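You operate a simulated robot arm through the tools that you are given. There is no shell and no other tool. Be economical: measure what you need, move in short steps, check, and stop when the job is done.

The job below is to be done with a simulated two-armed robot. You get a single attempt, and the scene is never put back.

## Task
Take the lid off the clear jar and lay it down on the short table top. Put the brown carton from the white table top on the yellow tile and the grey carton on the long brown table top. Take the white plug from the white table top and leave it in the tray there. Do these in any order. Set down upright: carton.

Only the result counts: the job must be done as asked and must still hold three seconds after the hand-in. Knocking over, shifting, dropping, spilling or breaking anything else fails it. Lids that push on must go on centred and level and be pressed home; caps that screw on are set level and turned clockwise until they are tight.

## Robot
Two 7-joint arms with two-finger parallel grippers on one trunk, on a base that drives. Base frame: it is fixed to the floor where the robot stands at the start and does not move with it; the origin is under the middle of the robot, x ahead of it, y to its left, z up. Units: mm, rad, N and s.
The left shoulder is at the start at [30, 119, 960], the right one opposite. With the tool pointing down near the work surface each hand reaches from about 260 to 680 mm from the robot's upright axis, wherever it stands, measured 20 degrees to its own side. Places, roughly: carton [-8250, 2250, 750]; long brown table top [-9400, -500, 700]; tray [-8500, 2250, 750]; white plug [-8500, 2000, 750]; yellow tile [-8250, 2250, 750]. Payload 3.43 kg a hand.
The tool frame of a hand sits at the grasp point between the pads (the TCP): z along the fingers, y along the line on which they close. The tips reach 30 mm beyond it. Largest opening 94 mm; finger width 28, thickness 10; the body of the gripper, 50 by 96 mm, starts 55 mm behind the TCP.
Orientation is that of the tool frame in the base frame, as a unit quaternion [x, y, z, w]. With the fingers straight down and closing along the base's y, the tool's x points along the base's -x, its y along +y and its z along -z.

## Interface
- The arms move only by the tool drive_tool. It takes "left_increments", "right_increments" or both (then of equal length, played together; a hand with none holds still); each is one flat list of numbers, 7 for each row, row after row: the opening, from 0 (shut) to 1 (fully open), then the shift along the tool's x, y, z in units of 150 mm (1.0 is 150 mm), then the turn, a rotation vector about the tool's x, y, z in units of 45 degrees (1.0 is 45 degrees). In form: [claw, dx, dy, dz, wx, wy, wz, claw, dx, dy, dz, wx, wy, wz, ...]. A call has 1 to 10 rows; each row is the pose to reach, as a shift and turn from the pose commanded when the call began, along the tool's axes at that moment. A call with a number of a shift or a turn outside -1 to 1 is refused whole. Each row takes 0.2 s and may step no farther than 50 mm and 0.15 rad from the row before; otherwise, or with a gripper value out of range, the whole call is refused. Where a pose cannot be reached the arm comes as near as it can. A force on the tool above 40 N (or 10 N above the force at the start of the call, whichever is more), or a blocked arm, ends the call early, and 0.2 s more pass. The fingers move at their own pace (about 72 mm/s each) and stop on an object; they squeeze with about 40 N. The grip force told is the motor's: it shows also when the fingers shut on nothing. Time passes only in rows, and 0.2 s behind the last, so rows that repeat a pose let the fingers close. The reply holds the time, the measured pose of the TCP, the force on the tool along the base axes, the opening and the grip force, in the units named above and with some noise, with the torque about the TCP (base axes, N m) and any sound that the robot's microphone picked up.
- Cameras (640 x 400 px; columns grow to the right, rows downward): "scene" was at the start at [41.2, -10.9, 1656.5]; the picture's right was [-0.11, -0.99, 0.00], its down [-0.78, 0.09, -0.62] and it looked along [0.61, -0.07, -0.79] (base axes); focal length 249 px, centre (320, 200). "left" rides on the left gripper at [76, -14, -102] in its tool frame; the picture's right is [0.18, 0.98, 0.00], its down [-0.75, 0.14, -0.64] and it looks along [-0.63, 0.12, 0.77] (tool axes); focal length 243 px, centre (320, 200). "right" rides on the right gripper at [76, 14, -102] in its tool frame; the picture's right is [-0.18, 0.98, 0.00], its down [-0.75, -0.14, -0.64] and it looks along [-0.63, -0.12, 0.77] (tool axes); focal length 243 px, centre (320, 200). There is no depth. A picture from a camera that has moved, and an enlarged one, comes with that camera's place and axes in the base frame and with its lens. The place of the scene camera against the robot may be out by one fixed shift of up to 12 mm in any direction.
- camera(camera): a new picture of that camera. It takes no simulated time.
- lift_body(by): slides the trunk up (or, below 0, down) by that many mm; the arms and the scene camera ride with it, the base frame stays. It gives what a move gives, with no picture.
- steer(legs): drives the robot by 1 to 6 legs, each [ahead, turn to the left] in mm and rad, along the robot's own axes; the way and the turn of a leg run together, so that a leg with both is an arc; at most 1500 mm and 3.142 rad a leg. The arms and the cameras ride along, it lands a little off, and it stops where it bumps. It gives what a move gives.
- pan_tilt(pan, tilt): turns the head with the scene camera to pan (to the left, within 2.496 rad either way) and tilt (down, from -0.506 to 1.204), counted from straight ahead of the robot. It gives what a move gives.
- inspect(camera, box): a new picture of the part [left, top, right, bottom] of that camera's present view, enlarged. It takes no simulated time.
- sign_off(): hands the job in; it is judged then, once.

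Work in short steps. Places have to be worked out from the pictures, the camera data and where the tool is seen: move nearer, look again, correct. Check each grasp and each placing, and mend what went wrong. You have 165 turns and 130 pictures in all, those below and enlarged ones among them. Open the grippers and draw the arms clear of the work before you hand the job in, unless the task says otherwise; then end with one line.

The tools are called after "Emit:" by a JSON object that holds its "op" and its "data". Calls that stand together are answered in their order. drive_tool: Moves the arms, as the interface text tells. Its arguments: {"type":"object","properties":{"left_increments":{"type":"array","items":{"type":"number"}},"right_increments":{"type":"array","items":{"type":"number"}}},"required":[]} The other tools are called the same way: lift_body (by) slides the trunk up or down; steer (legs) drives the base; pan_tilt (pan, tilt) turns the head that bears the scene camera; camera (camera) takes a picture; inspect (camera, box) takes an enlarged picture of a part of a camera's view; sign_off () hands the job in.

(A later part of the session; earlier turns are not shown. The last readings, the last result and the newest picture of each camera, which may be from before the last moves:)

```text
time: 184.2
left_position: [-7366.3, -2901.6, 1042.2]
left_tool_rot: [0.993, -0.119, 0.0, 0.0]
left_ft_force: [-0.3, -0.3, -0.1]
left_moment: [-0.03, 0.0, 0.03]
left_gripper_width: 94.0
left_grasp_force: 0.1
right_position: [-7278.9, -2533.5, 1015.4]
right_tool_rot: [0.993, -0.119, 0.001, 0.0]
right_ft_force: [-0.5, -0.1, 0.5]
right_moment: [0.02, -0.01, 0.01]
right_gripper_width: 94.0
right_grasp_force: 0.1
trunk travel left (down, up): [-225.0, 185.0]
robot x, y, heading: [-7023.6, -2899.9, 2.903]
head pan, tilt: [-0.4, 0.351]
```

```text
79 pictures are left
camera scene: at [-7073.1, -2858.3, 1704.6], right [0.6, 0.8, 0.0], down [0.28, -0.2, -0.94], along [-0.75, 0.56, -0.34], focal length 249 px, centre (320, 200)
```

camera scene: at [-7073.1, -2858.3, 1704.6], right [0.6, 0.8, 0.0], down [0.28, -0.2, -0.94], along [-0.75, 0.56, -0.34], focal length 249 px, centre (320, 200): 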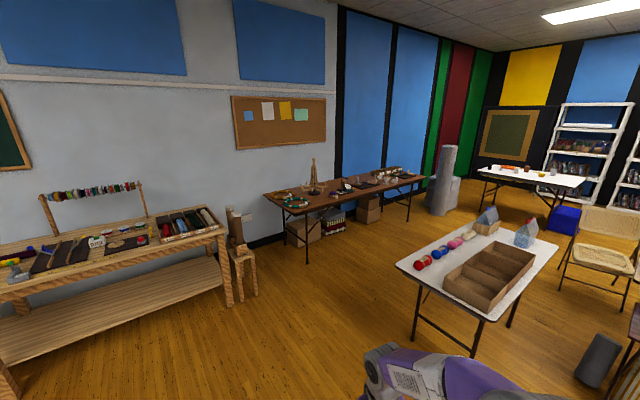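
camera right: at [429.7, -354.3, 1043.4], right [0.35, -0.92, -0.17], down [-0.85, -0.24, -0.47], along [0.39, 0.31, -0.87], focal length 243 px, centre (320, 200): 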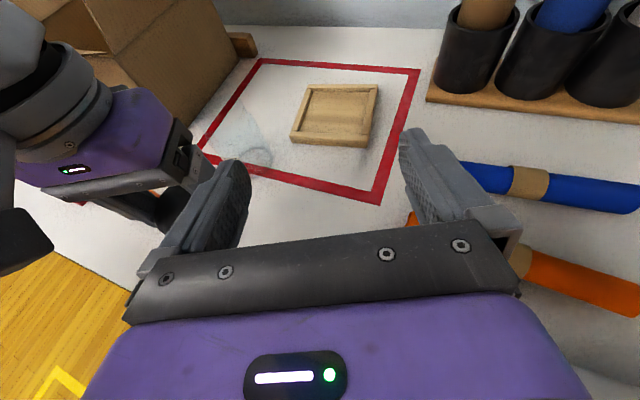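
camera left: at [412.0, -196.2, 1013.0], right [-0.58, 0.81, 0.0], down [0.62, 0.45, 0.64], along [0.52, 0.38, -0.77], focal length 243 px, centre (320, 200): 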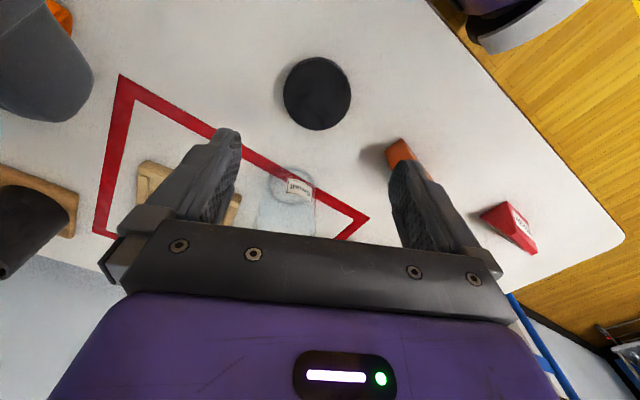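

The aisle between the middle table and the long brown table is ~1.2 m wide. I drive into it and north to y≈0.

Emit:
{"op": "steer", "data": {"legs": [[0, -0.27], [870, 0], [870, 0], [0, -1.062], [1000, 0], [1000, 0]]}}

Emit:
{"op": "pan_tilt", "data": {"pan": 0, "tilt": 0.4}}

Emit:
{"op": "camera", "data": {"camera": "scene"}}

```text
time: 206.1
left_position: [-8601.3, 274.6, 1043.6]
left_tool_rot: [0.711, -0.703, 0.0, -0.001]
left_ft_force: [0.1, 0.8, 0.0]
left_moment: [0.01, -0.01, 0.03]
left_gripper_width: 94.2
left_grasp_force: 0.0
right_position: [-8221.7, 278.4, 1015.6]
right_tool_rot: [0.711, -0.703, 0.001, 0.001]
right_ft_force: [-1.1, -0.2, -0.7]
right_moment: [-0.02, -0.02, -0.01]
right_gripper_width: 93.9
right_grasp_force: 0.2
trunk travel left (down, up): [-225.0, 185.0]
robot x, y, heading: [-8519.3, -61.1, 1.583]
head pan, tilt: [-0.4, 0.351]
```

```text
time: 207.0
left_position: [-8601.5, 273.5, 1042.6]
left_tool_rot: [0.71, -0.704, 0.0, 0.0]
left_ft_force: [0.8, 0.0, -0.4]
left_moment: [-0.01, 0.02, 0.02]
left_gripper_width: 94.2
left_grasp_force: 0.0
right_position: [-8221.3, 277.2, 1014.6]
right_tool_rot: [0.711, -0.703, 0.001, 0.002]
right_ft_force: [-0.5, 0.5, -0.5]
right_moment: [0.02, -0.01, -0.01]
right_gripper_width: 94.0
right_grasp_force: 0.1
trunk travel left (down, up): [-225.0, 185.0]
robot x, y, heading: [-8516.9, -57.6, 1.581]
head pan, tilt: [0.0, 0.4]
```

```text
78 pictures are left
camera scene: at [-8522.8, 0.1, 1700.0], right [1.0, 0.01, 0.0], down [0.0, -0.39, -0.92], along [-0.01, 0.92, -0.39], focal length 249 px, centre (320, 200)
```

scene: 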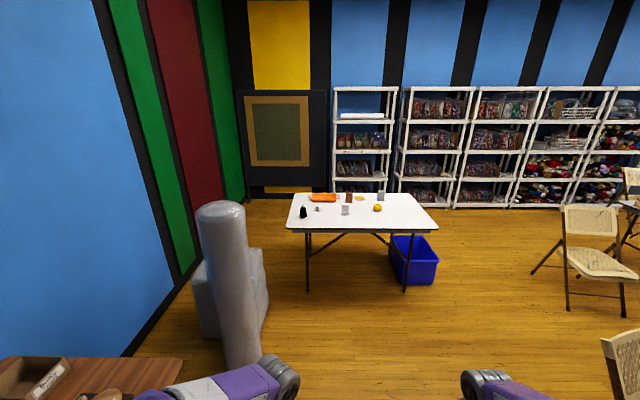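

The white table spans x -8785..-7625, y 1680..2460. I drive up near its front edge for a close look.

Emit:
{"op": "steer", "data": {"legs": [[0, -0.181], [1150, 0], [0, 0.171]]}}

Emit:
{"op": "pan_tilt", "data": {"pan": 0.1, "tilt": 0.7}}

Emit:
{"op": "camera", "data": {"camera": "scene"}}

Emit:
{"op": "inspect", "data": {"camera": "scene", "box": [220, 100, 460, 250]}}

```text
time: 214.2
left_position: [-8406.1, 1409.5, 1042.8]
left_tool_rot: [0.709, -0.705, 0.001, 0.0]
left_ft_force: [0.3, 0.3, 0.8]
left_moment: [-0.01, 0.0, 0.01]
left_gripper_width: 94.1
left_grasp_force: 0.0
right_position: [-8026.9, 1411.9, 1014.8]
right_tool_rot: [0.709, -0.705, 0.001, 0.001]
right_ft_force: [-0.3, 0.6, -0.6]
right_moment: [0.03, -0.04, 0.0]
right_gripper_width: 94.1
right_grasp_force: 0.1
trunk travel left (down, up): [-225.0, 185.0]
robot x, y, heading: [-8327.0, 1078.4, 1.573]
head pan, tilt: [0.0, 0.4]
```

```text
time: 215.0
left_position: [-8406.5, 1408.9, 1043.3]
left_tool_rot: [0.709, -0.705, -0.001, 0.0]
left_ft_force: [-0.2, 0.6, 1.4]
left_moment: [-0.04, -0.01, 0.03]
left_gripper_width: 94.1
left_grasp_force: 0.1
right_position: [-8027.6, 1412.7, 1015.3]
right_tool_rot: [0.709, -0.705, 0.001, 0.001]
right_ft_force: [-0.2, 0.3, -0.2]
right_moment: [0.01, 0.0, 0.01]
right_gripper_width: 93.9
right_grasp_force: 0.0
trunk travel left (down, up): [-225.0, 185.0]
robot x, y, heading: [-8328.7, 1075.0, 1.578]
head pan, tilt: [0.099, 0.7]
```

```text
77 pictures are left
camera scene: at [-8337.8, 1127.5, 1673.2], right [0.99, 0.1, 0.0], down [0.07, -0.64, -0.77], along [-0.08, 0.76, -0.64], focal length 249 px, centre (320, 200)
```

scene: 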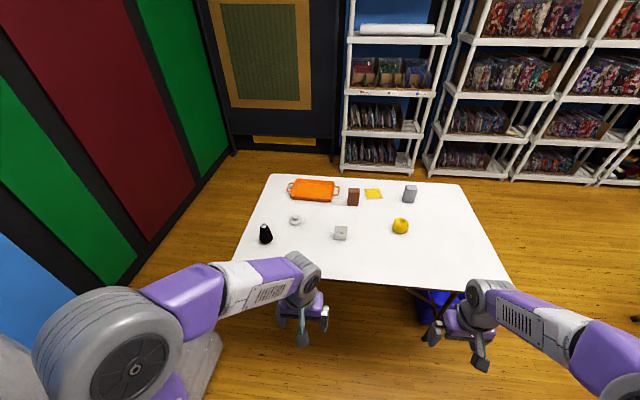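

```text
2.67 times, centred on (340, 175) of scene
camera zoom: at [-8337.8, 1127.5, 1673.2], right [0.99, 0.1, 0.0], down [0.07, -0.64, -0.77], along [-0.08, 0.76, -0.64], focal length 663 px, centre (267, 267)
```

zoom: 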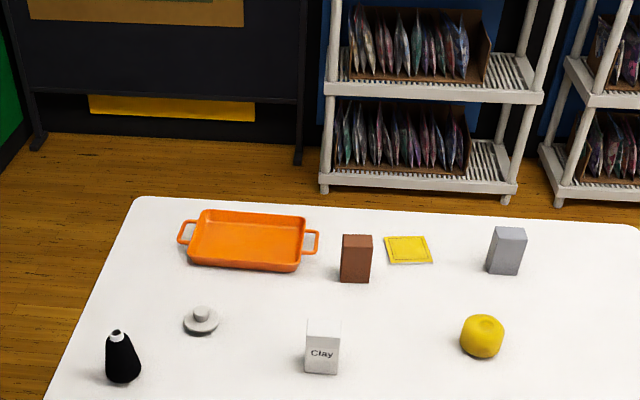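

All items are seen. The white plug (≈(-8566,2050)) is best taken from this side with the left hand; the rest lies toward the far side. I drive up to the edge.

Emit:
{"op": "steer", "data": {"legs": [[0, 0.248], [360, 0], [0, -0.255]]}}

Emit:
{"op": "camera", "data": {"camera": "left"}}

Emit:
{"op": "pan_tilt", "data": {"pan": 0.15, "tilt": 0.9}}

Emit:
{"op": "camera", "data": {"camera": "scene"}}

```text
time: 219.1
left_position: [-8495.7, 1753.9, 1041.5]
left_tool_rot: [0.708, -0.706, 0.0, 0.001]
left_ft_force: [-0.4, 0.1, 0.5]
left_moment: [0.01, 0.02, 0.01]
left_gripper_width: 94.0
left_grasp_force: 0.0
right_position: [-8116.9, 1755.9, 1014.6]
right_tool_rot: [0.709, -0.705, 0.001, 0.001]
right_ft_force: [-0.5, -0.8, -1.0]
right_moment: [0.03, 0.0, -0.01]
right_gripper_width: 93.8
right_grasp_force: 0.1
trunk travel left (down, up): [-225.0, 185.0]
robot x, y, heading: [-8414.3, 1416.9, 1.574]
head pan, tilt: [0.099, 0.7]
```

```text
75 pictures are left
camera left: at [-8481.4, 1677.3, 1146.0], right [-0.98, -0.19, 0.0], down [-0.14, 0.75, 0.64], along [-0.12, 0.63, -0.77], focal length 243 px, centre (320, 200)
```

left: 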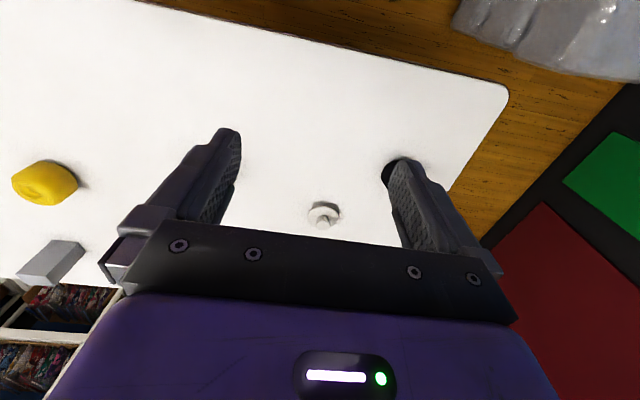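

```text
time: 219.8
left_position: [-8496.1, 1753.0, 1042.9]
left_tool_rot: [0.709, -0.705, 0.001, 0.0]
left_ft_force: [-0.2, -0.9, -0.3]
left_moment: [0.01, 0.0, -0.03]
left_gripper_width: 94.2
left_grasp_force: 0.0
right_position: [-8117.3, 1756.1, 1015.9]
right_tool_rot: [0.709, -0.705, 0.002, 0.001]
right_ft_force: [0.4, -1.0, -0.6]
right_moment: [-0.01, 0.0, 0.0]
right_gripper_width: 93.9
right_grasp_force: 0.0
trunk travel left (down, up): [-225.0, 185.0]
robot x, y, heading: [-8415.4, 1421.3, 1.572]
head pan, tilt: [0.15, 0.901]
```

```text
74 pictures are left
camera scene: at [-8430.8, 1461.8, 1657.1], right [0.99, 0.15, 0.0], down [0.12, -0.77, -0.62], along [-0.1, 0.61, -0.78], focal length 249 px, centre (320, 200)
```

scene: 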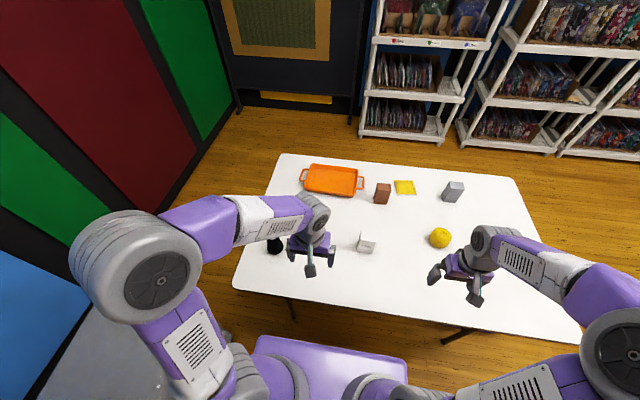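

The plug is near (-8560,2040). I move the left hand over it at z≈900.

Emit:
{"op": "drive_tool", "data": {"left_increments": [1, -0.3, 0.07, 0.1, 0, 0, 0, 1, -0.6, 0.14, 0.2, 0, 0, 0, 1, -0.9, 0.2, 0.3, 0, 0, 0]}}

Emit:
{"op": "drive_tool", "data": {"left_increments": [1, -0.25, 0.07, 0.15, 0, 0, 0, 1, -0.5, 0.14, 0.3, 0, 0, 0, 1, -0.75, 0.2, 0.45, 0, 0, 0, 1, -0.8, 0.22, 0.6, 0, 0, 0]}}

Emit:
{"op": "camera", "data": {"camera": "left"}}

```text
time: 220.6
left_position: [-8526.1, 1892.3, 998.7]
left_tool_rot: [0.71, -0.705, 0.0, 0.0]
left_ft_force: [0.6, 0.1, 0.7]
left_moment: [-0.01, 0.01, 0.0]
left_gripper_width: 94.0
left_grasp_force: 0.1
right_position: [-8116.9, 1757.0, 1014.4]
right_tool_rot: [0.709, -0.705, 0.002, 0.002]
right_ft_force: [-0.4, 0.6, 0.0]
right_moment: [-0.04, 0.02, 0.0]
right_gripper_width: 93.9
right_grasp_force: 0.1
trunk travel left (down, up): [-225.0, 185.0]
robot x, y, heading: [-8413.6, 1421.1, 1.577]
head pan, tilt: [0.15, 0.901]
```

```text
time: 221.6
left_position: [-8560.4, 2009.9, 909.4]
left_tool_rot: [0.709, -0.705, 0.0, 0.0]
left_ft_force: [-0.6, 0.2, 0.6]
left_moment: [-0.04, 0.01, 0.0]
left_gripper_width: 94.0
left_grasp_force: 0.1
right_position: [-8117.6, 1756.5, 1015.2]
right_tool_rot: [0.709, -0.705, 0.001, 0.001]
right_ft_force: [1.0, 0.1, 0.3]
right_moment: [0.02, -0.04, -0.01]
right_gripper_width: 93.8
right_grasp_force: 0.1
trunk travel left (down, up): [-225.0, 185.0]
robot x, y, heading: [-8414.0, 1420.8, 1.575]
head pan, tilt: [0.15, 0.901]
```

```text
73 pictures are left
camera left: at [-8546.4, 1934.5, 1011.9], right [-0.98, -0.19, 0.0], down [-0.15, 0.75, 0.64], along [-0.12, 0.63, -0.77], focal length 243 px, centre (320, 200)
```

left: 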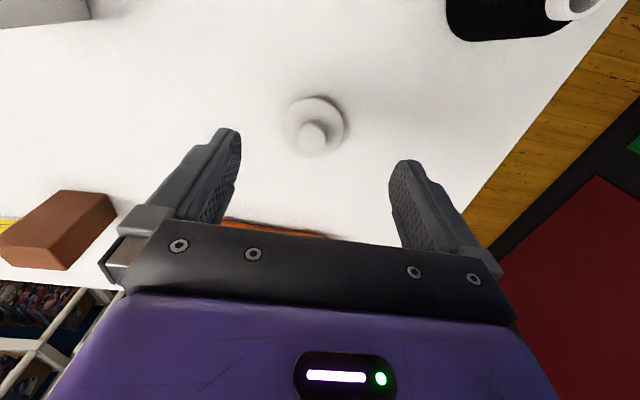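

Plug seen: disc with a knob. I zoom in to judge heights.

Emit:
{"op": "inspect", "data": {"camera": "left", "box": [260, 80, 380, 155]}}

```text
5.33 times, centred on (320, 118) of left
camera zoom: at [-8546.4, 1934.5, 1011.9], right [-0.98, -0.19, 0.0], down [-0.15, 0.75, 0.64], along [-0.12, 0.63, -0.77], focal length 1294 px, centre (320, 640)
```

zoom: 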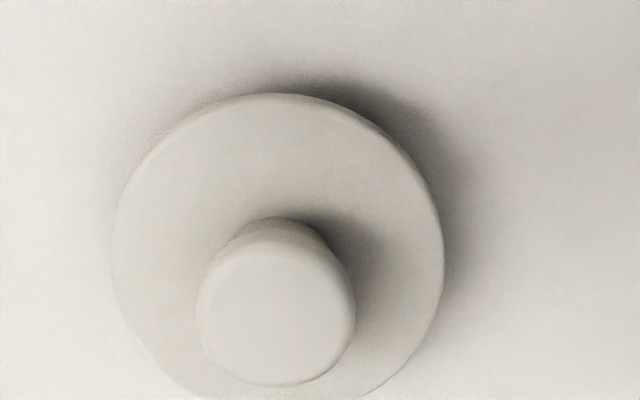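

Knob ≈29 mm wide, top z≈778, disc top ≈752, centre ≈(-8558,2046). I go down over the knob.

Emit:
{"op": "drive_tool", "data": {"left_increments": [1, -0.24, -0.01, 0.1, 0, 0, 0, 1, -0.24, -0.01, 0.4, 0, 0, 0, 1, -0.24, -0.01, 0.65, 0, 0, 0, 1, -0.24, -0.01, 0.81, 0, 0, 0]}}

Emit:
{"op": "camera", "data": {"camera": "left"}}

```text
time: 222.6
left_position: [-8559.0, 2045.0, 786.5]
left_tool_rot: [0.709, -0.705, 0.0, 0.0]
left_ft_force: [0.8, 0.3, 0.0]
left_moment: [0.01, -0.05, -0.01]
left_gripper_width: 93.9
left_grasp_force: 0.1
right_position: [-8116.8, 1757.1, 1014.8]
right_tool_rot: [0.709, -0.706, 0.002, 0.001]
right_ft_force: [0.3, -0.1, 0.1]
right_moment: [-0.01, 0.01, 0.0]
right_gripper_width: 93.9
right_grasp_force: 0.1
trunk travel left (down, up): [-225.0, 185.0]
robot x, y, heading: [-8412.7, 1421.0, 1.576]
head pan, tilt: [0.15, 0.901]
```

```text
71 pictures are left
camera left: at [-8544.7, 1968.7, 888.9], right [-0.98, -0.19, 0.0], down [-0.14, 0.75, 0.64], along [-0.12, 0.63, -0.77], focal length 243 px, centre (320, 200)
```

left: 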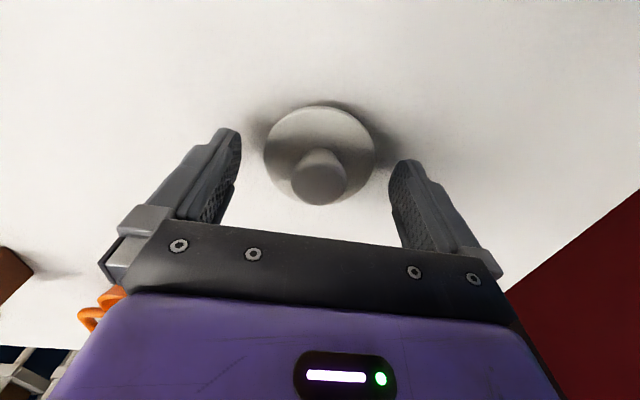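

Knob sits at the grasp point. Close and lift.

Emit:
{"op": "drive_tool", "data": {"left_increments": [0, 0, 0, 0, 0, 0, 0, 0, 0, 0, 0, 0, 0, 0, 0, 0, 0, 0, 0, 0, 0, 0, 0, 0, 0, 0, 0, 0, 0, 0, 0, -0.1, 0, 0, 0, 0, 0, 0, -0.4, 0, 0, 0, 0, 0, 0, -0.7, 0, 0, 0, 0, 0, 0, -0.95, 0, 0, 0]}}

Emit:
{"op": "camera", "data": {"camera": "left"}}

```text
time: 224.4
left_position: [-8558.3, 2047.0, 928.7]
left_tool_rot: [0.709, -0.705, 0.0, 0.0]
left_ft_force: [0.0, -0.9, 0.8]
left_moment: [0.01, -0.01, -0.01]
left_gripper_width: 66.0
left_grasp_force: 39.9
right_position: [-8117.3, 1754.7, 1014.9]
right_tool_rot: [0.709, -0.705, 0.001, 0.002]
right_ft_force: [-0.9, 0.5, 0.4]
right_moment: [0.03, -0.02, 0.02]
right_gripper_width: 94.0
right_grasp_force: 0.0
trunk travel left (down, up): [-225.0, 185.0]
robot x, y, heading: [-8412.9, 1419.9, 1.578]
head pan, tilt: [0.15, 0.901]
```

```text
70 pictures are left
camera left: at [-8544.3, 1970.0, 1031.7], right [-0.98, -0.19, 0.0], down [-0.14, 0.75, 0.64], along [-0.12, 0.63, -0.77], focal length 243 px, centre (320, 200)
```

left: 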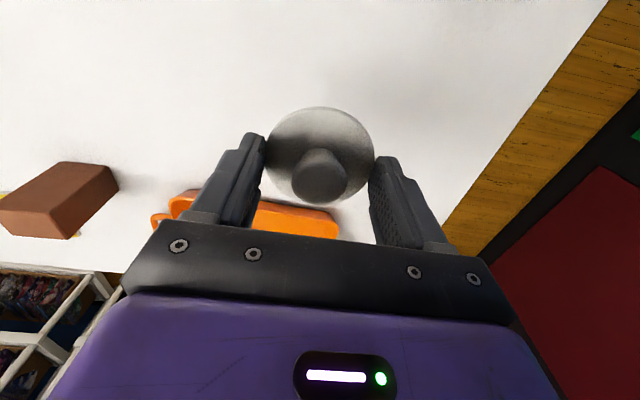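

The disc got gripped (66 mm), firm and level. I retract the hand to carry pose, then drive round the right side of the table.

Emit:
{"op": "drive_tool", "data": {"left_increments": [0, 0.1, 0, -0.2, 0, 0, 0, 0, 0.4, 0, -0.4, 0, 0, 0, 0, 0.7, 0, -0.5, 0, 0, 0, 0, 1.0, 0, -0.6, 0, 0, 0]}}

Emit:
{"op": "drive_tool", "data": {"left_increments": [0, 0.3, -0.1, 0, 0, 0, 0, 0, 0.6, -0.3, 0, 0, 0, 0, 0, 0.9, -0.4, 0, 0, 0, 0]}}

Emit:
{"op": "steer", "data": {"legs": [[-350, 0], [0, -1.577], [1460, 0], [0, 1.571]]}}

Emit:
{"op": "pan_tilt", "data": {"pan": 0.0, "tilt": 0.7}}

Emit:
{"op": "camera", "data": {"camera": "scene"}}

```text
refused: row 2 steps farther than a row can; nothing moved
```

```text
refused: row 2 steps farther than a row can; nothing moved
```

```text
time: 238.4
left_position: [-6429.3, 1448.7, 928.0]
left_tool_rot: [-0.161, 0.987, -0.001, 0.0]
left_ft_force: [-0.7, 0.3, 0.1]
left_moment: [-0.03, -0.01, -0.01]
left_gripper_width: 65.7
left_grasp_force: 39.7
right_position: [-6568.9, 938.9, 1014.7]
right_tool_rot: [-0.161, 0.987, 0.0, -0.001]
right_ft_force: [0.0, -0.1, 0.5]
right_moment: [0.01, -0.02, -0.01]
right_gripper_width: 93.9
right_grasp_force: 0.0
trunk travel left (down, up): [-225.0, 185.0]
robot x, y, heading: [-6982.5, 1114.3, 0.321]
head pan, tilt: [0.15, 0.901]
stopped in leg 4: the robot was blocked; the commanded pose is now the measured one
```

```text
time: 239.2
left_position: [-6429.2, 1447.8, 926.6]
left_tool_rot: [-0.16, 0.987, 0.0, 0.001]
left_ft_force: [-0.6, -0.7, 0.4]
left_moment: [-0.02, 0.01, 0.0]
left_gripper_width: 66.1
left_grasp_force: 40.2
right_position: [-6568.1, 937.3, 1015.4]
right_tool_rot: [-0.16, 0.987, -0.001, -0.001]
right_ft_force: [-0.2, -0.6, -0.4]
right_moment: [0.0, 0.0, 0.0]
right_gripper_width: 94.1
right_grasp_force: 0.0
trunk travel left (down, up): [-225.0, 185.0]
robot x, y, heading: [-6983.3, 1115.2, 0.323]
head pan, tilt: [0.0, 0.7]
```

```text
69 pictures are left
camera scene: at [-6931.9, 1131.8, 1673.1], right [0.32, -0.95, 0.0], down [-0.61, -0.2, -0.76], along [0.73, 0.24, -0.64], focal length 249 px, centre (320, 200)
```

scene: 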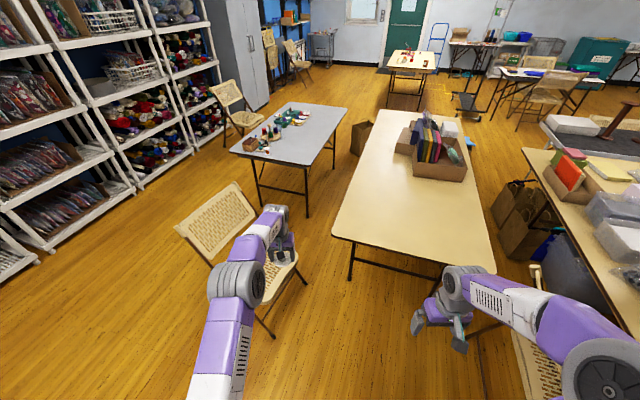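

The retract call was refused and the extended left arm met the chair while turning. I turn back right, then retract the arm properly.

Emit:
{"op": "steer", "data": {"legs": [[0, -0.35]]}}

Emit:
{"op": "camera", "data": {"camera": "scene"}}

```text
time: 240.7
left_position: [-6349.1, 1236.4, 928.9]
left_tool_rot: [0.015, 1.0, 0.0, -0.001]
left_ft_force: [-0.2, 0.4, 0.1]
left_moment: [0.04, 0.02, -0.01]
left_gripper_width: 66.0
left_grasp_force: 40.4
right_position: [-6654.6, 805.6, 1016.2]
right_tool_rot: [0.014, 1.0, 0.001, -0.001]
right_ft_force: [0.3, -0.4, -0.4]
right_moment: [0.02, -0.02, -0.02]
right_gripper_width: 94.4
right_grasp_force: 0.1
trunk travel left (down, up): [-225.0, 185.0]
robot x, y, heading: [-6979.0, 1115.6, -0.034]
head pan, tilt: [0.0, 0.7]
```

```text
68 pictures are left
camera scene: at [-6929.3, 1112.1, 1673.2], right [-0.03, -1.0, 0.0], down [-0.64, 0.02, -0.77], along [0.76, -0.02, -0.64], focal length 249 px, centre (320, 200)
```

scene: 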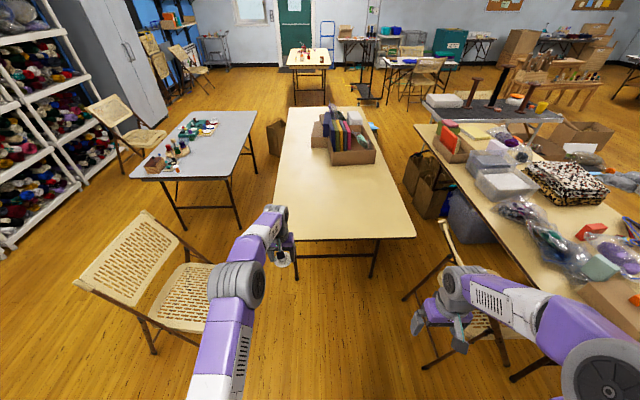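

No visible shift of the chair. I retract and raise the left hand in legal steps.

Emit:
{"op": "drive_tool", "data": {"left_increments": [0, 0.25, 0, -0.15, 0, 0, 0, 0, 0.5, 0, -0.3, 0, 0, 0, 0, 0.75, 0, -0.45, 0, 0, 0, 0, 1.0, 0, -0.6, 0, 0, 0]}}

Emit:
{"op": "drive_tool", "data": {"left_increments": [0, 0.25, -0.1, 0, 0, 0, 0, 0, 0.5, -0.2, 0, 0, 0, 0, 0, 0.75, -0.3, 0, 0, 0, 0, 0, 1.0, -0.4, 0, 0, 0, 0]}}

Emit:
{"op": "pan_tilt", "data": {"pan": 1.4, "tilt": 0.9}}

Emit:
{"op": "camera", "data": {"camera": "scene"}}

```text
time: 241.7
left_position: [-6498.3, 1239.5, 1018.3]
left_tool_rot: [0.015, 1.0, 0.0, 0.001]
left_ft_force: [1.0, -0.6, -0.6]
left_moment: [0.03, 0.0, -0.01]
left_gripper_width: 66.1
left_grasp_force: 40.1
right_position: [-6656.0, 807.3, 1014.8]
right_tool_rot: [0.014, 1.0, -0.001, -0.001]
right_ft_force: [-0.5, -0.6, 0.9]
right_moment: [0.0, 0.04, -0.02]
right_gripper_width: 93.9
right_grasp_force: 0.1
trunk travel left (down, up): [-225.0, 185.0]
robot x, y, heading: [-6979.7, 1117.6, -0.032]
head pan, tilt: [0.0, 0.7]
```

```text
time: 242.7
left_position: [-6651.6, 1186.6, 1018.6]
left_tool_rot: [0.015, 1.0, 0.0, 0.0]
left_ft_force: [1.1, -0.4, -0.4]
left_moment: [-0.01, 0.0, 0.0]
left_gripper_width: 65.6
left_grasp_force: 40.2
right_position: [-6655.0, 805.7, 1014.7]
right_tool_rot: [0.014, 1.0, 0.0, -0.002]
right_ft_force: [0.0, -0.4, 0.9]
right_moment: [-0.01, 0.03, 0.0]
right_gripper_width: 93.7
right_grasp_force: 0.0
trunk travel left (down, up): [-225.0, 185.0]
robot x, y, heading: [-6977.9, 1120.4, -0.029]
head pan, tilt: [0.0, 0.7]
```

```text
time: 244.2
left_position: [-6650.9, 1187.1, 1018.7]
left_tool_rot: [0.015, 1.0, 0.0, 0.0]
left_ft_force: [0.8, -0.3, -0.2]
left_moment: [0.01, 0.0, 0.02]
left_gripper_width: 65.7
left_grasp_force: 39.7
right_position: [-6655.3, 806.4, 1014.3]
right_tool_rot: [0.015, 1.0, 0.0, -0.002]
right_ft_force: [-0.5, 0.8, -0.4]
right_moment: [0.01, 0.01, -0.04]
right_gripper_width: 94.1
right_grasp_force: 0.0
trunk travel left (down, up): [-225.0, 185.0]
robot x, y, heading: [-6979.3, 1118.1, -0.031]
head pan, tilt: [1.4, 0.901]
```

```text
67 pictures are left
camera scene: at [-6998.8, 1189.3, 1657.0], right [0.98, -0.2, 0.0], down [-0.16, -0.77, -0.62], along [0.13, 0.61, -0.78], focal length 249 px, centre (320, 200)
```

scene: 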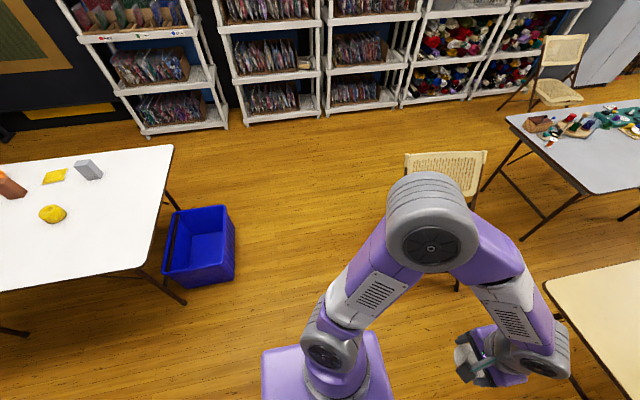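

Arms are tucked. I retry the left turn.

Emit:
{"op": "steer", "data": {"legs": [[0, 0.8], [0, 0.78]]}}

```text
time: 245.7
left_position: [-6696.6, 1296.7, 1017.3]
left_tool_rot: [-0.162, 0.987, -0.001, 0.001]
left_ft_force: [-0.2, 0.8, -0.1]
left_moment: [0.0, 0.02, 0.02]
left_gripper_width: 65.6
left_grasp_force: 40.1
right_position: [-6567.1, 939.1, 1014.8]
right_tool_rot: [-0.161, 0.987, -0.001, -0.001]
right_ft_force: [-0.4, 0.6, -0.5]
right_moment: [0.01, 0.0, -0.01]
right_gripper_width: 94.0
right_grasp_force: 0.0
trunk travel left (down, up): [-225.0, 185.0]
robot x, y, heading: [-6982.4, 1118.1, 0.317]
head pan, tilt: [1.4, 0.901]
stopped in leg 1: the robot was blocked; the commanded pose is now the measured one
```

Blocked at the same heading, so the base is touching something. I look behind-right.

Emit:
{"op": "pan_tilt", "data": {"pan": -1.9, "tilt": 1.0}}

Emit:
{"op": "camera", "data": {"camera": "scene"}}

Emit:
{"op": "pan_tilt", "data": {"pan": -0.6, "tilt": 1.1}}

Emit:
{"op": "camera", "data": {"camera": "scene"}}

```text
time: 248.5
left_position: [-6695.2, 1295.8, 1019.1]
left_tool_rot: [-0.161, 0.987, 0.0, 0.001]
left_ft_force: [-0.8, 0.3, 0.3]
left_moment: [0.02, 0.01, 0.01]
left_gripper_width: 65.8
left_grasp_force: 39.9
right_position: [-6567.3, 938.5, 1014.8]
right_tool_rot: [-0.161, 0.987, 0.0, -0.002]
right_ft_force: [0.3, 0.1, 0.2]
right_moment: [-0.02, -0.01, 0.02]
right_gripper_width: 94.2
right_grasp_force: 0.2
trunk travel left (down, up): [-225.0, 185.0]
robot x, y, heading: [-6980.9, 1117.6, 0.328]
head pan, tilt: [-1.901, 1.0]
```

```text
66 pictures are left
camera scene: at [-7013.0, 1035.0, 1649.8], right [-1.0, 0.01, 0.0], down [0.01, 0.84, -0.54], along [0.0, -0.54, -0.84], focal length 249 px, centre (320, 200)
```

scene: 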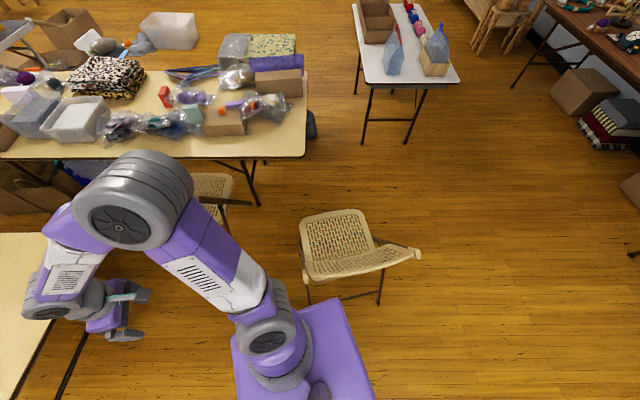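

```text
time: 250.0
left_position: [-6695.4, 1297.0, 1017.8]
left_tool_rot: [-0.162, 0.987, 0.0, 0.0]
left_ft_force: [-0.2, -0.4, -0.3]
left_moment: [0.0, 0.0, -0.03]
left_gripper_width: 66.2
left_grasp_force: 39.5
right_position: [-6566.6, 938.1, 1013.6]
right_tool_rot: [-0.162, 0.987, 0.0, -0.002]
right_ft_force: [-0.9, 0.2, -0.3]
right_moment: [0.01, 0.02, -0.01]
right_gripper_width: 94.0
right_grasp_force: 0.1
trunk travel left (down, up): [-225.0, 185.0]
robot x, y, heading: [-6980.3, 1116.2, 0.32]
head pan, tilt: [-0.6, 1.1]
```

```text
65 pictures are left
camera scene: at [-6951.8, 1087.3, 1643.2], right [-0.28, -0.96, 0.0], down [-0.86, 0.25, -0.45], along [0.44, -0.12, -0.89], focal length 249 px, centre (320, 200)
```

scene: 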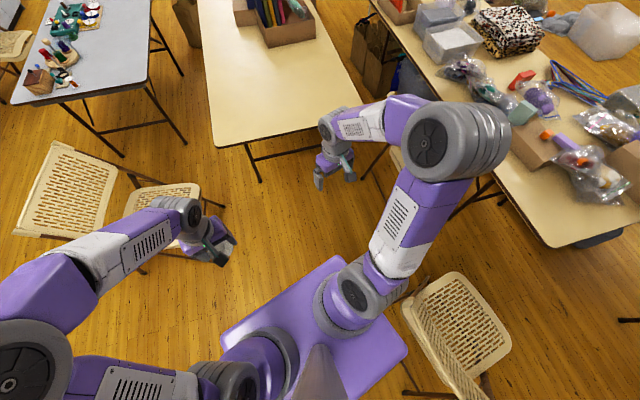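

A folding chair stands right beside the base's rear-right corner. I back out west along my track, then return on a line farther north, and turn there.

Emit:
{"op": "steer", "data": {"legs": [[0, -0.35], [-900, 0], [0, 0.26], [960, 0], [0, 1.32]]}}

Emit:
{"op": "pan_tilt", "data": {"pan": 0.0, "tilt": 0.8}}

Emit:
{"op": "camera", "data": {"camera": "scene"}}

```text
time: 264.7
left_position: [-7007.0, 1697.6, 1017.4]
left_tool_rot: [-0.699, 0.715, 0.0, 0.0]
left_ft_force: [-0.1, 0.4, -0.5]
left_moment: [0.01, 0.0, 0.03]
left_gripper_width: 65.8
left_grasp_force: 39.8
right_position: [-6627.8, 1696.0, 1015.6]
right_tool_rot: [-0.7, 0.714, -0.001, -0.002]
right_ft_force: [0.6, 0.0, 0.0]
right_moment: [-0.01, -0.02, 0.0]
right_gripper_width: 94.1
right_grasp_force: 0.1
trunk travel left (down, up): [-225.0, 185.0]
robot x, y, heading: [-6938.6, 1367.4, 1.548]
head pan, tilt: [-0.6, 1.1]
```

```text
time: 265.7
left_position: [-7006.5, 1698.7, 1019.6]
left_tool_rot: [-0.7, 0.714, 0.0, 0.0]
left_ft_force: [0.5, -0.1, -0.3]
left_moment: [0.01, 0.0, 0.01]
left_gripper_width: 66.1
left_grasp_force: 40.2
right_position: [-6627.9, 1696.2, 1015.0]
right_tool_rot: [-0.7, 0.714, 0.0, -0.002]
right_ft_force: [0.7, -0.1, 0.2]
right_moment: [0.01, -0.01, -0.01]
right_gripper_width: 94.1
right_grasp_force: 0.0
trunk travel left (down, up): [-225.0, 185.0]
robot x, y, heading: [-6934.6, 1364.3, 1.547]
head pan, tilt: [0.0, 0.799]
```

```text
64 pictures are left
camera scene: at [-6937.1, 1416.2, 1664.9], right [1.0, -0.02, 0.0], down [-0.02, -0.72, -0.7], along [0.02, 0.7, -0.72], focal length 249 px, centre (320, 200)
```

scene: 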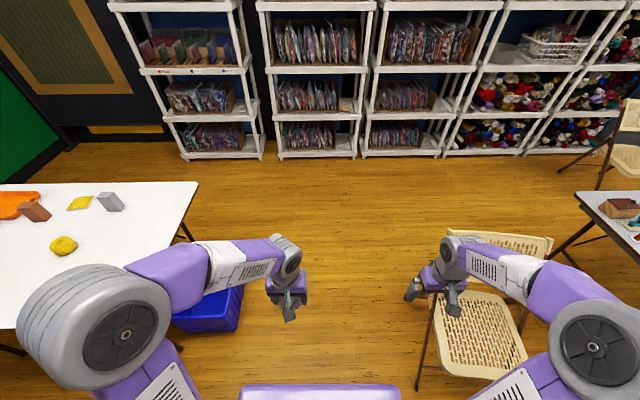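

Clear lane: I drive north past the table, west behind it, and turn to face it from the far side.

Emit:
{"op": "steer", "data": {"legs": [[1000, 0], [655, 0], [0, 1.594], [725, 0], [725, 0], [0, 1.571]]}}

Emit:
{"op": "pan_tilt", "data": {"pan": 0.0, "tilt": 0.9}}

Emit:
{"op": "camera", "data": {"camera": "scene"}}

```text
time: 289.0
left_position: [-8294.7, 2748.4, 1016.6]
left_tool_rot: [0.723, 0.69, 0.001, -0.001]
left_ft_force: [0.6, -0.2, -0.4]
left_moment: [-0.01, 0.04, -0.02]
left_gripper_width: 65.9
left_grasp_force: 39.7
right_position: [-8674.8, 2756.6, 1015.8]
right_tool_rot: [0.721, 0.692, 0.001, -0.002]
right_ft_force: [-0.5, 0.1, 0.2]
right_moment: [-0.01, -0.01, -0.01]
right_gripper_width: 93.9
right_grasp_force: 0.1
trunk travel left (down, up): [-225.0, 185.0]
robot x, y, heading: [-8360.0, 3076.6, -1.618]
head pan, tilt: [0.0, 0.799]
```

```text
time: 289.6
left_position: [-8294.9, 2748.0, 1017.9]
left_tool_rot: [0.723, 0.691, 0.0, 0.0]
left_ft_force: [-0.3, 0.6, 0.1]
left_moment: [0.0, 0.02, 0.03]
left_gripper_width: 65.9
left_grasp_force: 39.9
right_position: [-8673.5, 2757.7, 1015.3]
right_tool_rot: [0.722, 0.692, 0.001, -0.001]
right_ft_force: [0.0, 0.0, 0.2]
right_moment: [0.0, 0.01, -0.01]
right_gripper_width: 94.3
right_grasp_force: 0.1
trunk travel left (down, up): [-225.0, 185.0]
robot x, y, heading: [-8360.2, 3079.4, -1.618]
head pan, tilt: [0.0, 0.901]
```

```text
63 pictures are left
camera scene: at [-8365.0, 3031.5, 1657.0], right [-1.0, 0.05, 0.0], down [0.04, 0.78, -0.62], along [-0.03, -0.62, -0.78], focal length 249 px, centre (320, 200)
```

scene: 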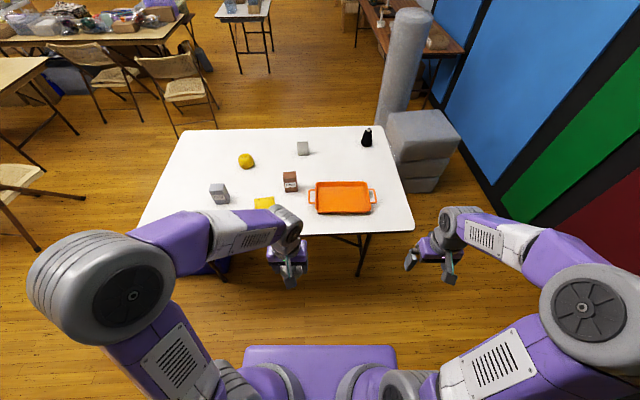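

I straighten the heading and drive up to y≈2790.

Emit:
{"op": "steer", "data": {"legs": [[0, 0.05], [285, 0]]}}

Emit:
{"op": "pan_tilt", "data": {"pan": 0.1, "tilt": 1.0}}

Emit:
{"op": "camera", "data": {"camera": "scene"}}

Emit:
{"op": "camera", "data": {"camera": "left"}}

```text
time: 292.0
left_position: [-8278.0, 2465.3, 1018.1]
left_tool_rot: [0.706, 0.709, 0.0, 0.0]
left_ft_force: [0.5, 0.0, -0.8]
left_moment: [0.03, -0.03, 0.01]
left_gripper_width: 65.7
left_grasp_force: 39.8
right_position: [-8658.1, 2457.4, 1015.4]
right_tool_rot: [0.705, 0.709, 0.0, -0.002]
right_ft_force: [0.3, 0.3, -0.1]
right_moment: [0.03, -0.04, -0.01]
right_gripper_width: 94.2
right_grasp_force: 0.1
trunk travel left (down, up): [-225.0, 185.0]
robot x, y, heading: [-8357.2, 2793.6, -1.572]
head pan, tilt: [0.0, 0.901]
```

```text
time: 292.7
left_position: [-8277.8, 2468.0, 1017.5]
left_tool_rot: [0.706, 0.708, 0.0, 0.0]
left_ft_force: [-0.5, -0.2, 0.1]
left_moment: [0.02, 0.01, 0.03]
left_gripper_width: 66.0
left_grasp_force: 39.9
right_position: [-8658.2, 2458.2, 1015.4]
right_tool_rot: [0.707, 0.708, 0.001, -0.001]
right_ft_force: [-0.4, 0.3, -0.9]
right_moment: [0.03, -0.03, -0.02]
right_gripper_width: 93.9
right_grasp_force: 0.1
trunk travel left (down, up): [-225.0, 185.0]
robot x, y, heading: [-8357.6, 2792.9, -1.568]
head pan, tilt: [0.099, 1.0]
```

```text
62 pictures are left
camera scene: at [-8355.3, 2752.2, 1649.8], right [-0.99, -0.1, 0.0], down [-0.08, 0.84, -0.54], along [0.05, -0.54, -0.84], focal length 249 px, centre (320, 200)
```

scene: 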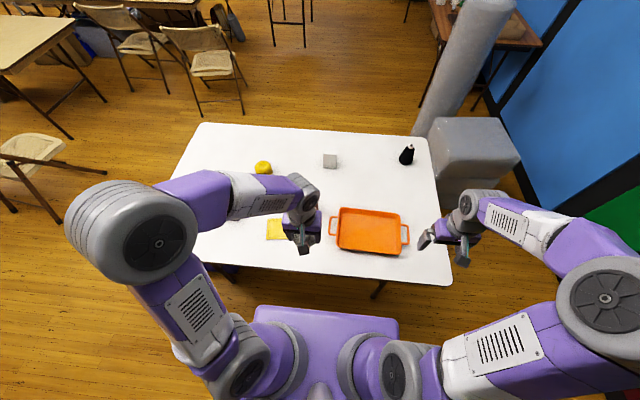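

```text
61 pictures are left
camera left: at [-8292.7, 2542.9, 1121.0], right [0.98, 0.19, 0.0], down [0.14, -0.75, 0.64], along [0.12, -0.63, -0.77], focal length 243 px, centre (320, 200)
```

left: 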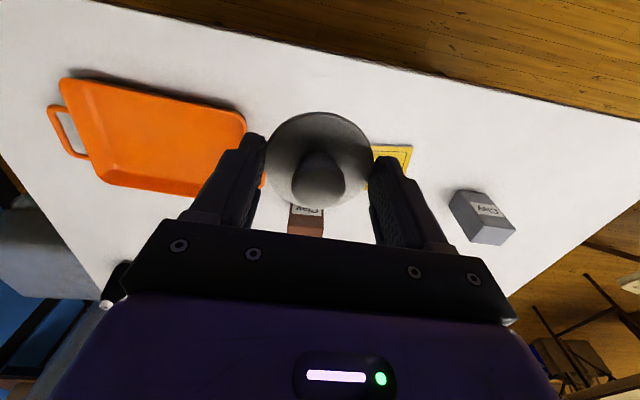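

Tray centre ≈(-8512,2300). I move the right hand outward and bring the left with the plug toward the tray.

Emit:
{"op": "drive_tool", "data": {"right_increments": [1, 0, -0.3, 0, 0, 0, 0, 1, 0, -0.6, 0, 0, 0, 0, 1, 0, -0.9, 0, 0, 0, 0, 1, 0, -0.95, -0.1, 0, 0, 0], "left_increments": [0, -0.15, -0.2, 0, 0, 0, 0, 0, -0.3, -0.4, 0, 0, 0, 0, 0, -0.45, -0.6, 0, 0, 0, 0, 0, -0.55, -0.8, 0, 0, 0, 0]}}

Emit:
{"op": "drive_tool", "data": {"left_increments": [0, -0.15, -0.2, 0.15, 0, 0, 0, 0, -0.3, -0.4, 0.3, 0, 0, 0, 0, -0.45, -0.6, 0.45, 0, 0, 0, 0, -0.53, -0.74, 0.65, 0, 0, 0]}}

Emit:
{"op": "camera", "data": {"camera": "left"}}

Emit:
{"op": "camera", "data": {"camera": "scene"}}

```text
time: 293.7
left_position: [-8399.2, 2383.3, 1017.7]
left_tool_rot: [0.707, 0.707, -0.001, 0.001]
left_ft_force: [0.5, 0.9, -0.1]
left_moment: [0.0, -0.02, 0.01]
left_gripper_width: 65.7
left_grasp_force: 40.2
right_position: [-8802.0, 2455.0, 1029.5]
right_tool_rot: [0.705, 0.709, 0.002, -0.001]
right_ft_force: [0.5, -0.5, -0.5]
right_moment: [0.01, -0.01, 0.01]
right_gripper_width: 94.2
right_grasp_force: 0.0
trunk travel left (down, up): [-225.0, 185.0]
robot x, y, heading: [-8356.2, 2795.3, -1.567]
head pan, tilt: [0.099, 1.0]
```

```text
time: 294.7
left_position: [-8511.0, 2301.3, 921.9]
left_tool_rot: [0.706, 0.709, 0.0, 0.0]
left_ft_force: [0.7, -0.3, -0.7]
left_moment: [-0.01, -0.01, -0.01]
left_gripper_width: 66.0
left_grasp_force: 39.9
right_position: [-8802.4, 2454.9, 1028.9]
right_tool_rot: [0.706, 0.708, 0.001, -0.001]
right_ft_force: [0.0, 0.0, 0.2]
right_moment: [-0.01, -0.01, 0.02]
right_gripper_width: 94.0
right_grasp_force: 0.1
trunk travel left (down, up): [-225.0, 185.0]
robot x, y, heading: [-8355.7, 2795.1, -1.568]
head pan, tilt: [0.099, 1.0]
```

```text
60 pictures are left
camera left: at [-8525.1, 2377.6, 1024.7], right [0.98, 0.19, 0.0], down [0.14, -0.75, 0.64], along [0.12, -0.63, -0.77], focal length 243 px, centre (320, 200)
```

left: 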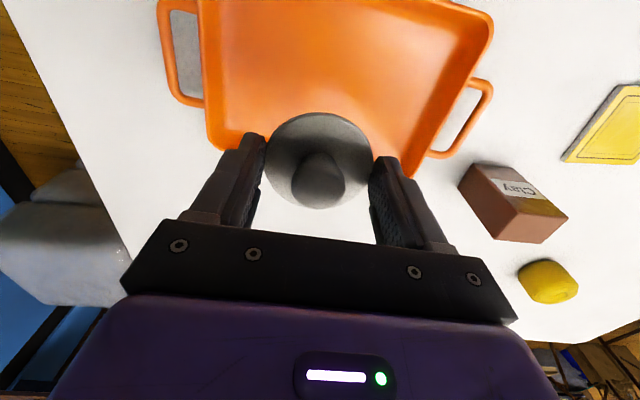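

```text
59 pictures are left
camera scene: at [-8355.7, 2751.7, 1649.8], right [-0.99, -0.1, 0.0], down [-0.09, 0.84, -0.54], along [0.05, -0.54, -0.84], focal length 249 px, centre (320, 200)
```

scene: 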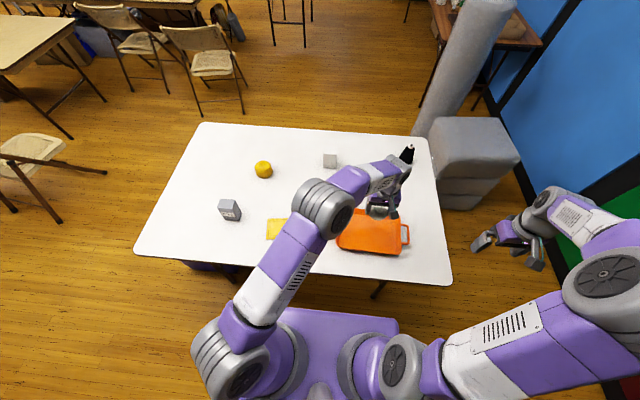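

Plug is over the tray's middle. I lower toward its floor (picked at TCP z 786 on the table).

Emit:
{"op": "drive_tool", "data": {"left_increments": [0, 0.04, 0.03, 0.25, 0, 0, 0, 0, 0.04, 0.03, 0.5, 0, 0, 0, 0, 0.04, 0.03, 0.7, 0, 0, 0, 0, 0.04, 0.03, 0.82, 0, 0, 0, 0, 0.04, 0.03, 0.85, 0, 0, 0]}}

Emit:
{"op": "drive_tool", "data": {"left_increments": [0, 0, 0, 0.015, 0, 0, 0, 0, 0, 0, 0.03, 0, 0, 0]}}

```text
time: 295.9
left_position: [-8502.5, 2309.9, 793.0]
left_tool_rot: [0.705, 0.709, 0.0, -0.001]
left_ft_force: [-0.3, 0.6, -0.5]
left_moment: [0.01, 0.01, 0.0]
left_gripper_width: 66.0
left_grasp_force: 39.8
right_position: [-8800.6, 2454.8, 1029.5]
right_tool_rot: [0.706, 0.709, 0.001, -0.001]
right_ft_force: [0.3, -0.1, -0.1]
right_moment: [0.01, 0.04, -0.01]
right_gripper_width: 94.0
right_grasp_force: 0.0
trunk travel left (down, up): [-225.0, 185.0]
robot x, y, heading: [-8358.7, 2793.7, -1.573]
head pan, tilt: [0.099, 1.0]
```

```text
time: 296.5
left_position: [-8503.4, 2308.2, 788.9]
left_tool_rot: [0.706, 0.709, -0.002, 0.001]
left_ft_force: [2.7, 2.5, 14.2]
left_moment: [0.05, -0.05, -0.02]
left_gripper_width: 66.0
left_grasp_force: 40.0
right_position: [-8799.8, 2455.9, 1031.4]
right_tool_rot: [0.706, 0.709, 0.001, 0.0]
right_ft_force: [-0.3, -0.1, -0.1]
right_moment: [-0.04, -0.01, 0.02]
right_gripper_width: 94.1
right_grasp_force: 0.0
trunk travel left (down, up): [-225.0, 185.0]
robot x, y, heading: [-8356.8, 2793.6, -1.569]
head pan, tilt: [0.099, 1.0]
```

Touching the tray floor (14 N). I open and rise.

Emit:
{"op": "drive_tool", "data": {"left_increments": [0.5, 0, 0, 0, 0, 0, 0, 1, 0, 0, 0, 0, 0, 0, 1, 0, 0, 0, 0, 0, 0, 1, 0, 0, -0.1, 0, 0, 0, 1, 0, 0, -0.4, 0, 0, 0, 1, 0, 0, -0.7, 0, 0, 0, 1, 0, 0, -1.0, 0, 0, 0]}}

Emit:
{"op": "camera", "data": {"camera": "left"}}

```text
time: 298.1
left_position: [-8502.8, 2309.0, 940.1]
left_tool_rot: [0.706, 0.708, -0.001, -0.001]
left_ft_force: [0.5, -0.2, -0.1]
left_moment: [0.0, 0.01, 0.02]
left_gripper_width: 93.8
left_grasp_force: 0.0
right_position: [-8799.3, 2455.3, 1030.2]
right_tool_rot: [0.705, 0.709, 0.001, -0.001]
right_ft_force: [-1.0, 0.8, -0.2]
right_moment: [0.0, 0.0, 0.02]
right_gripper_width: 93.9
right_grasp_force: 0.1
trunk travel left (down, up): [-225.0, 185.0]
robot x, y, heading: [-8359.4, 2798.4, -1.568]
head pan, tilt: [0.099, 1.0]
```

```text
58 pictures are left
camera left: at [-8517.0, 2386.8, 1043.3], right [0.98, 0.19, 0.0], down [0.14, -0.75, 0.64], along [0.12, -0.63, -0.77], focal length 243 px, centre (320, 200)
```

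left: 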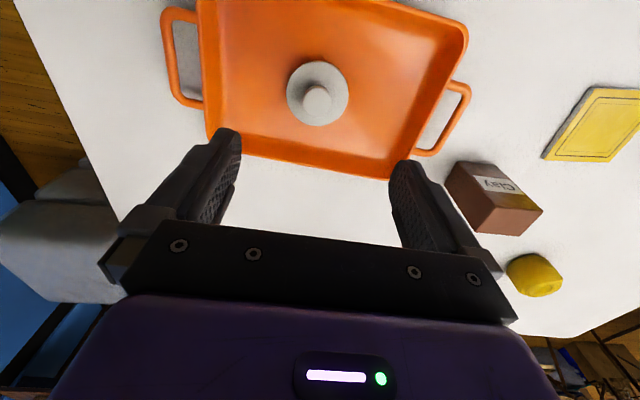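

The plug lies in the tray. Next the brown carton; I move the left hand above it for a view.

Emit:
{"op": "drive_tool", "data": {"left_increments": [1, -0.05, 0.3, -0.1, 0, 0, 0, 1, -0.1, 0.6, -0.2, 0, 0, 0, 1, -0.2, 0.9, -0.2, 0, 0, 0]}}

Emit:
{"op": "drive_tool", "data": {"left_increments": [1, -0.15, 0.27, 0, 0, 0, 0, 1, -0.3, 0.5, 0, 0, 0, 0, 1, -0.43, 0.72, 0, 0, 0, 0]}}

Emit:
{"op": "camera", "data": {"camera": "left"}}

Emit:
{"op": "camera", "data": {"camera": "scene"}}

```text
time: 298.9
left_position: [-8364.9, 2279.4, 968.1]
left_tool_rot: [0.706, 0.709, -0.001, 0.0]
left_ft_force: [-0.6, 0.0, -0.2]
left_moment: [0.0, 0.01, 0.01]
left_gripper_width: 94.0
left_grasp_force: 0.0
right_position: [-8799.5, 2455.3, 1029.4]
right_tool_rot: [0.705, 0.709, 0.002, -0.001]
right_ft_force: [-0.1, -0.1, 0.1]
right_moment: [0.01, 0.01, 0.0]
right_gripper_width: 94.3
right_grasp_force: 0.0
trunk travel left (down, up): [-225.0, 185.0]
robot x, y, heading: [-8359.1, 2796.2, -1.568]
head pan, tilt: [0.099, 1.0]
```

```text
time: 299.7
left_position: [-8257.0, 2213.6, 967.5]
left_tool_rot: [0.706, 0.708, -0.001, 0.0]
left_ft_force: [0.3, -0.1, 0.1]
left_moment: [-0.01, 0.02, -0.02]
left_gripper_width: 93.6
left_grasp_force: 0.0
right_position: [-8800.1, 2453.5, 1029.3]
right_tool_rot: [0.705, 0.709, 0.001, -0.001]
right_ft_force: [-0.1, -0.5, 0.7]
right_moment: [-0.01, 0.05, -0.03]
right_gripper_width: 94.0
right_grasp_force: 0.0
trunk travel left (down, up): [-225.0, 185.0]
robot x, y, heading: [-8359.4, 2789.5, -1.567]
head pan, tilt: [0.099, 1.0]
```

```text
57 pictures are left
camera left: at [-8271.4, 2290.3, 1071.3], right [0.98, 0.19, 0.0], down [0.14, -0.75, 0.64], along [0.12, -0.63, -0.77], focal length 243 px, centre (320, 200)
```

left: 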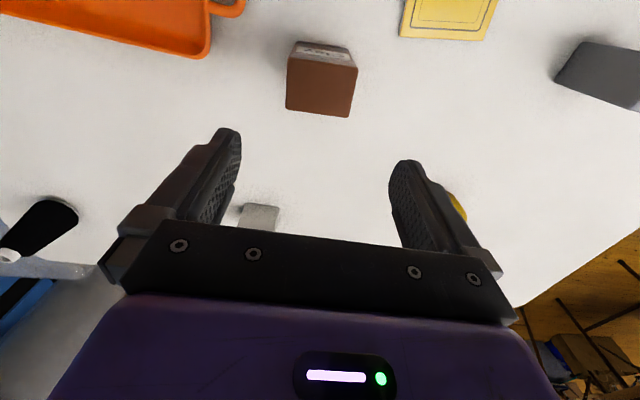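

```text
56 pictures are left
camera scene: at [-8353.7, 2751.2, 1649.7], right [-0.99, -0.1, 0.0], down [-0.09, 0.84, -0.54], along [0.05, -0.54, -0.84], focal length 249 px, centre (320, 200)
```

scene: 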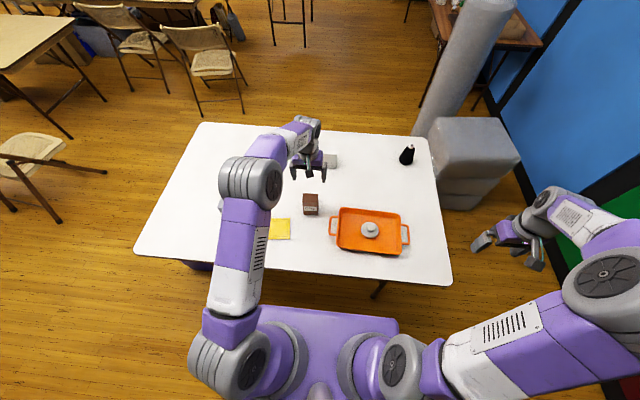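

Brown carton: ≈61 mm wide in x, 40 deep, centre ≈(-8258,2227), top z≈838, aligned with the axes. I go lower to check alignment.

Emit:
{"op": "drive_tool", "data": {"left_increments": [1, 0.09, -0.005, 0.25, 0, 0, 0, 1, 0.09, -0.005, 0.52, 0, 0, 0]}}

Emit:
{"op": "camera", "data": {"camera": "left"}}

```text
time: 300.3
left_position: [-8262.5, 2227.7, 890.1]
left_tool_rot: [0.706, 0.708, 0.0, 0.0]
left_ft_force: [-0.1, 0.5, -0.3]
left_moment: [0.0, 0.01, 0.0]
left_gripper_width: 93.9
left_grasp_force: 0.1
right_position: [-8801.0, 2454.7, 1028.3]
right_tool_rot: [0.705, 0.709, 0.001, -0.002]
right_ft_force: [-0.7, -0.1, 0.0]
right_moment: [0.01, -0.01, -0.03]
right_gripper_width: 93.8
right_grasp_force: 0.0
trunk travel left (down, up): [-225.0, 185.0]
robot x, y, heading: [-8359.4, 2793.4, -1.573]
head pan, tilt: [0.099, 1.0]
```

```text
55 pictures are left
camera left: at [-8277.0, 2303.3, 993.2], right [0.98, 0.19, 0.0], down [0.14, -0.75, 0.64], along [0.12, -0.63, -0.77], focal length 243 px, centre (320, 200)
```

left: 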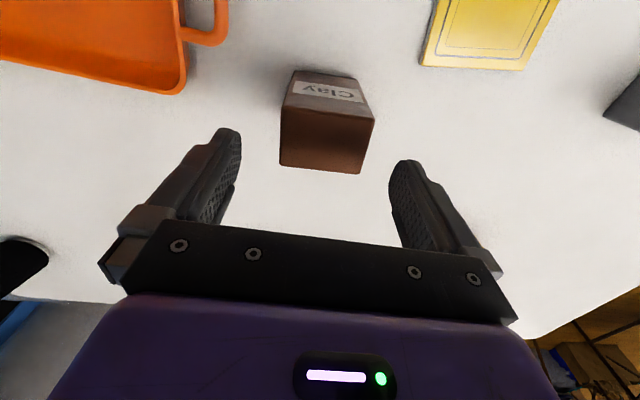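

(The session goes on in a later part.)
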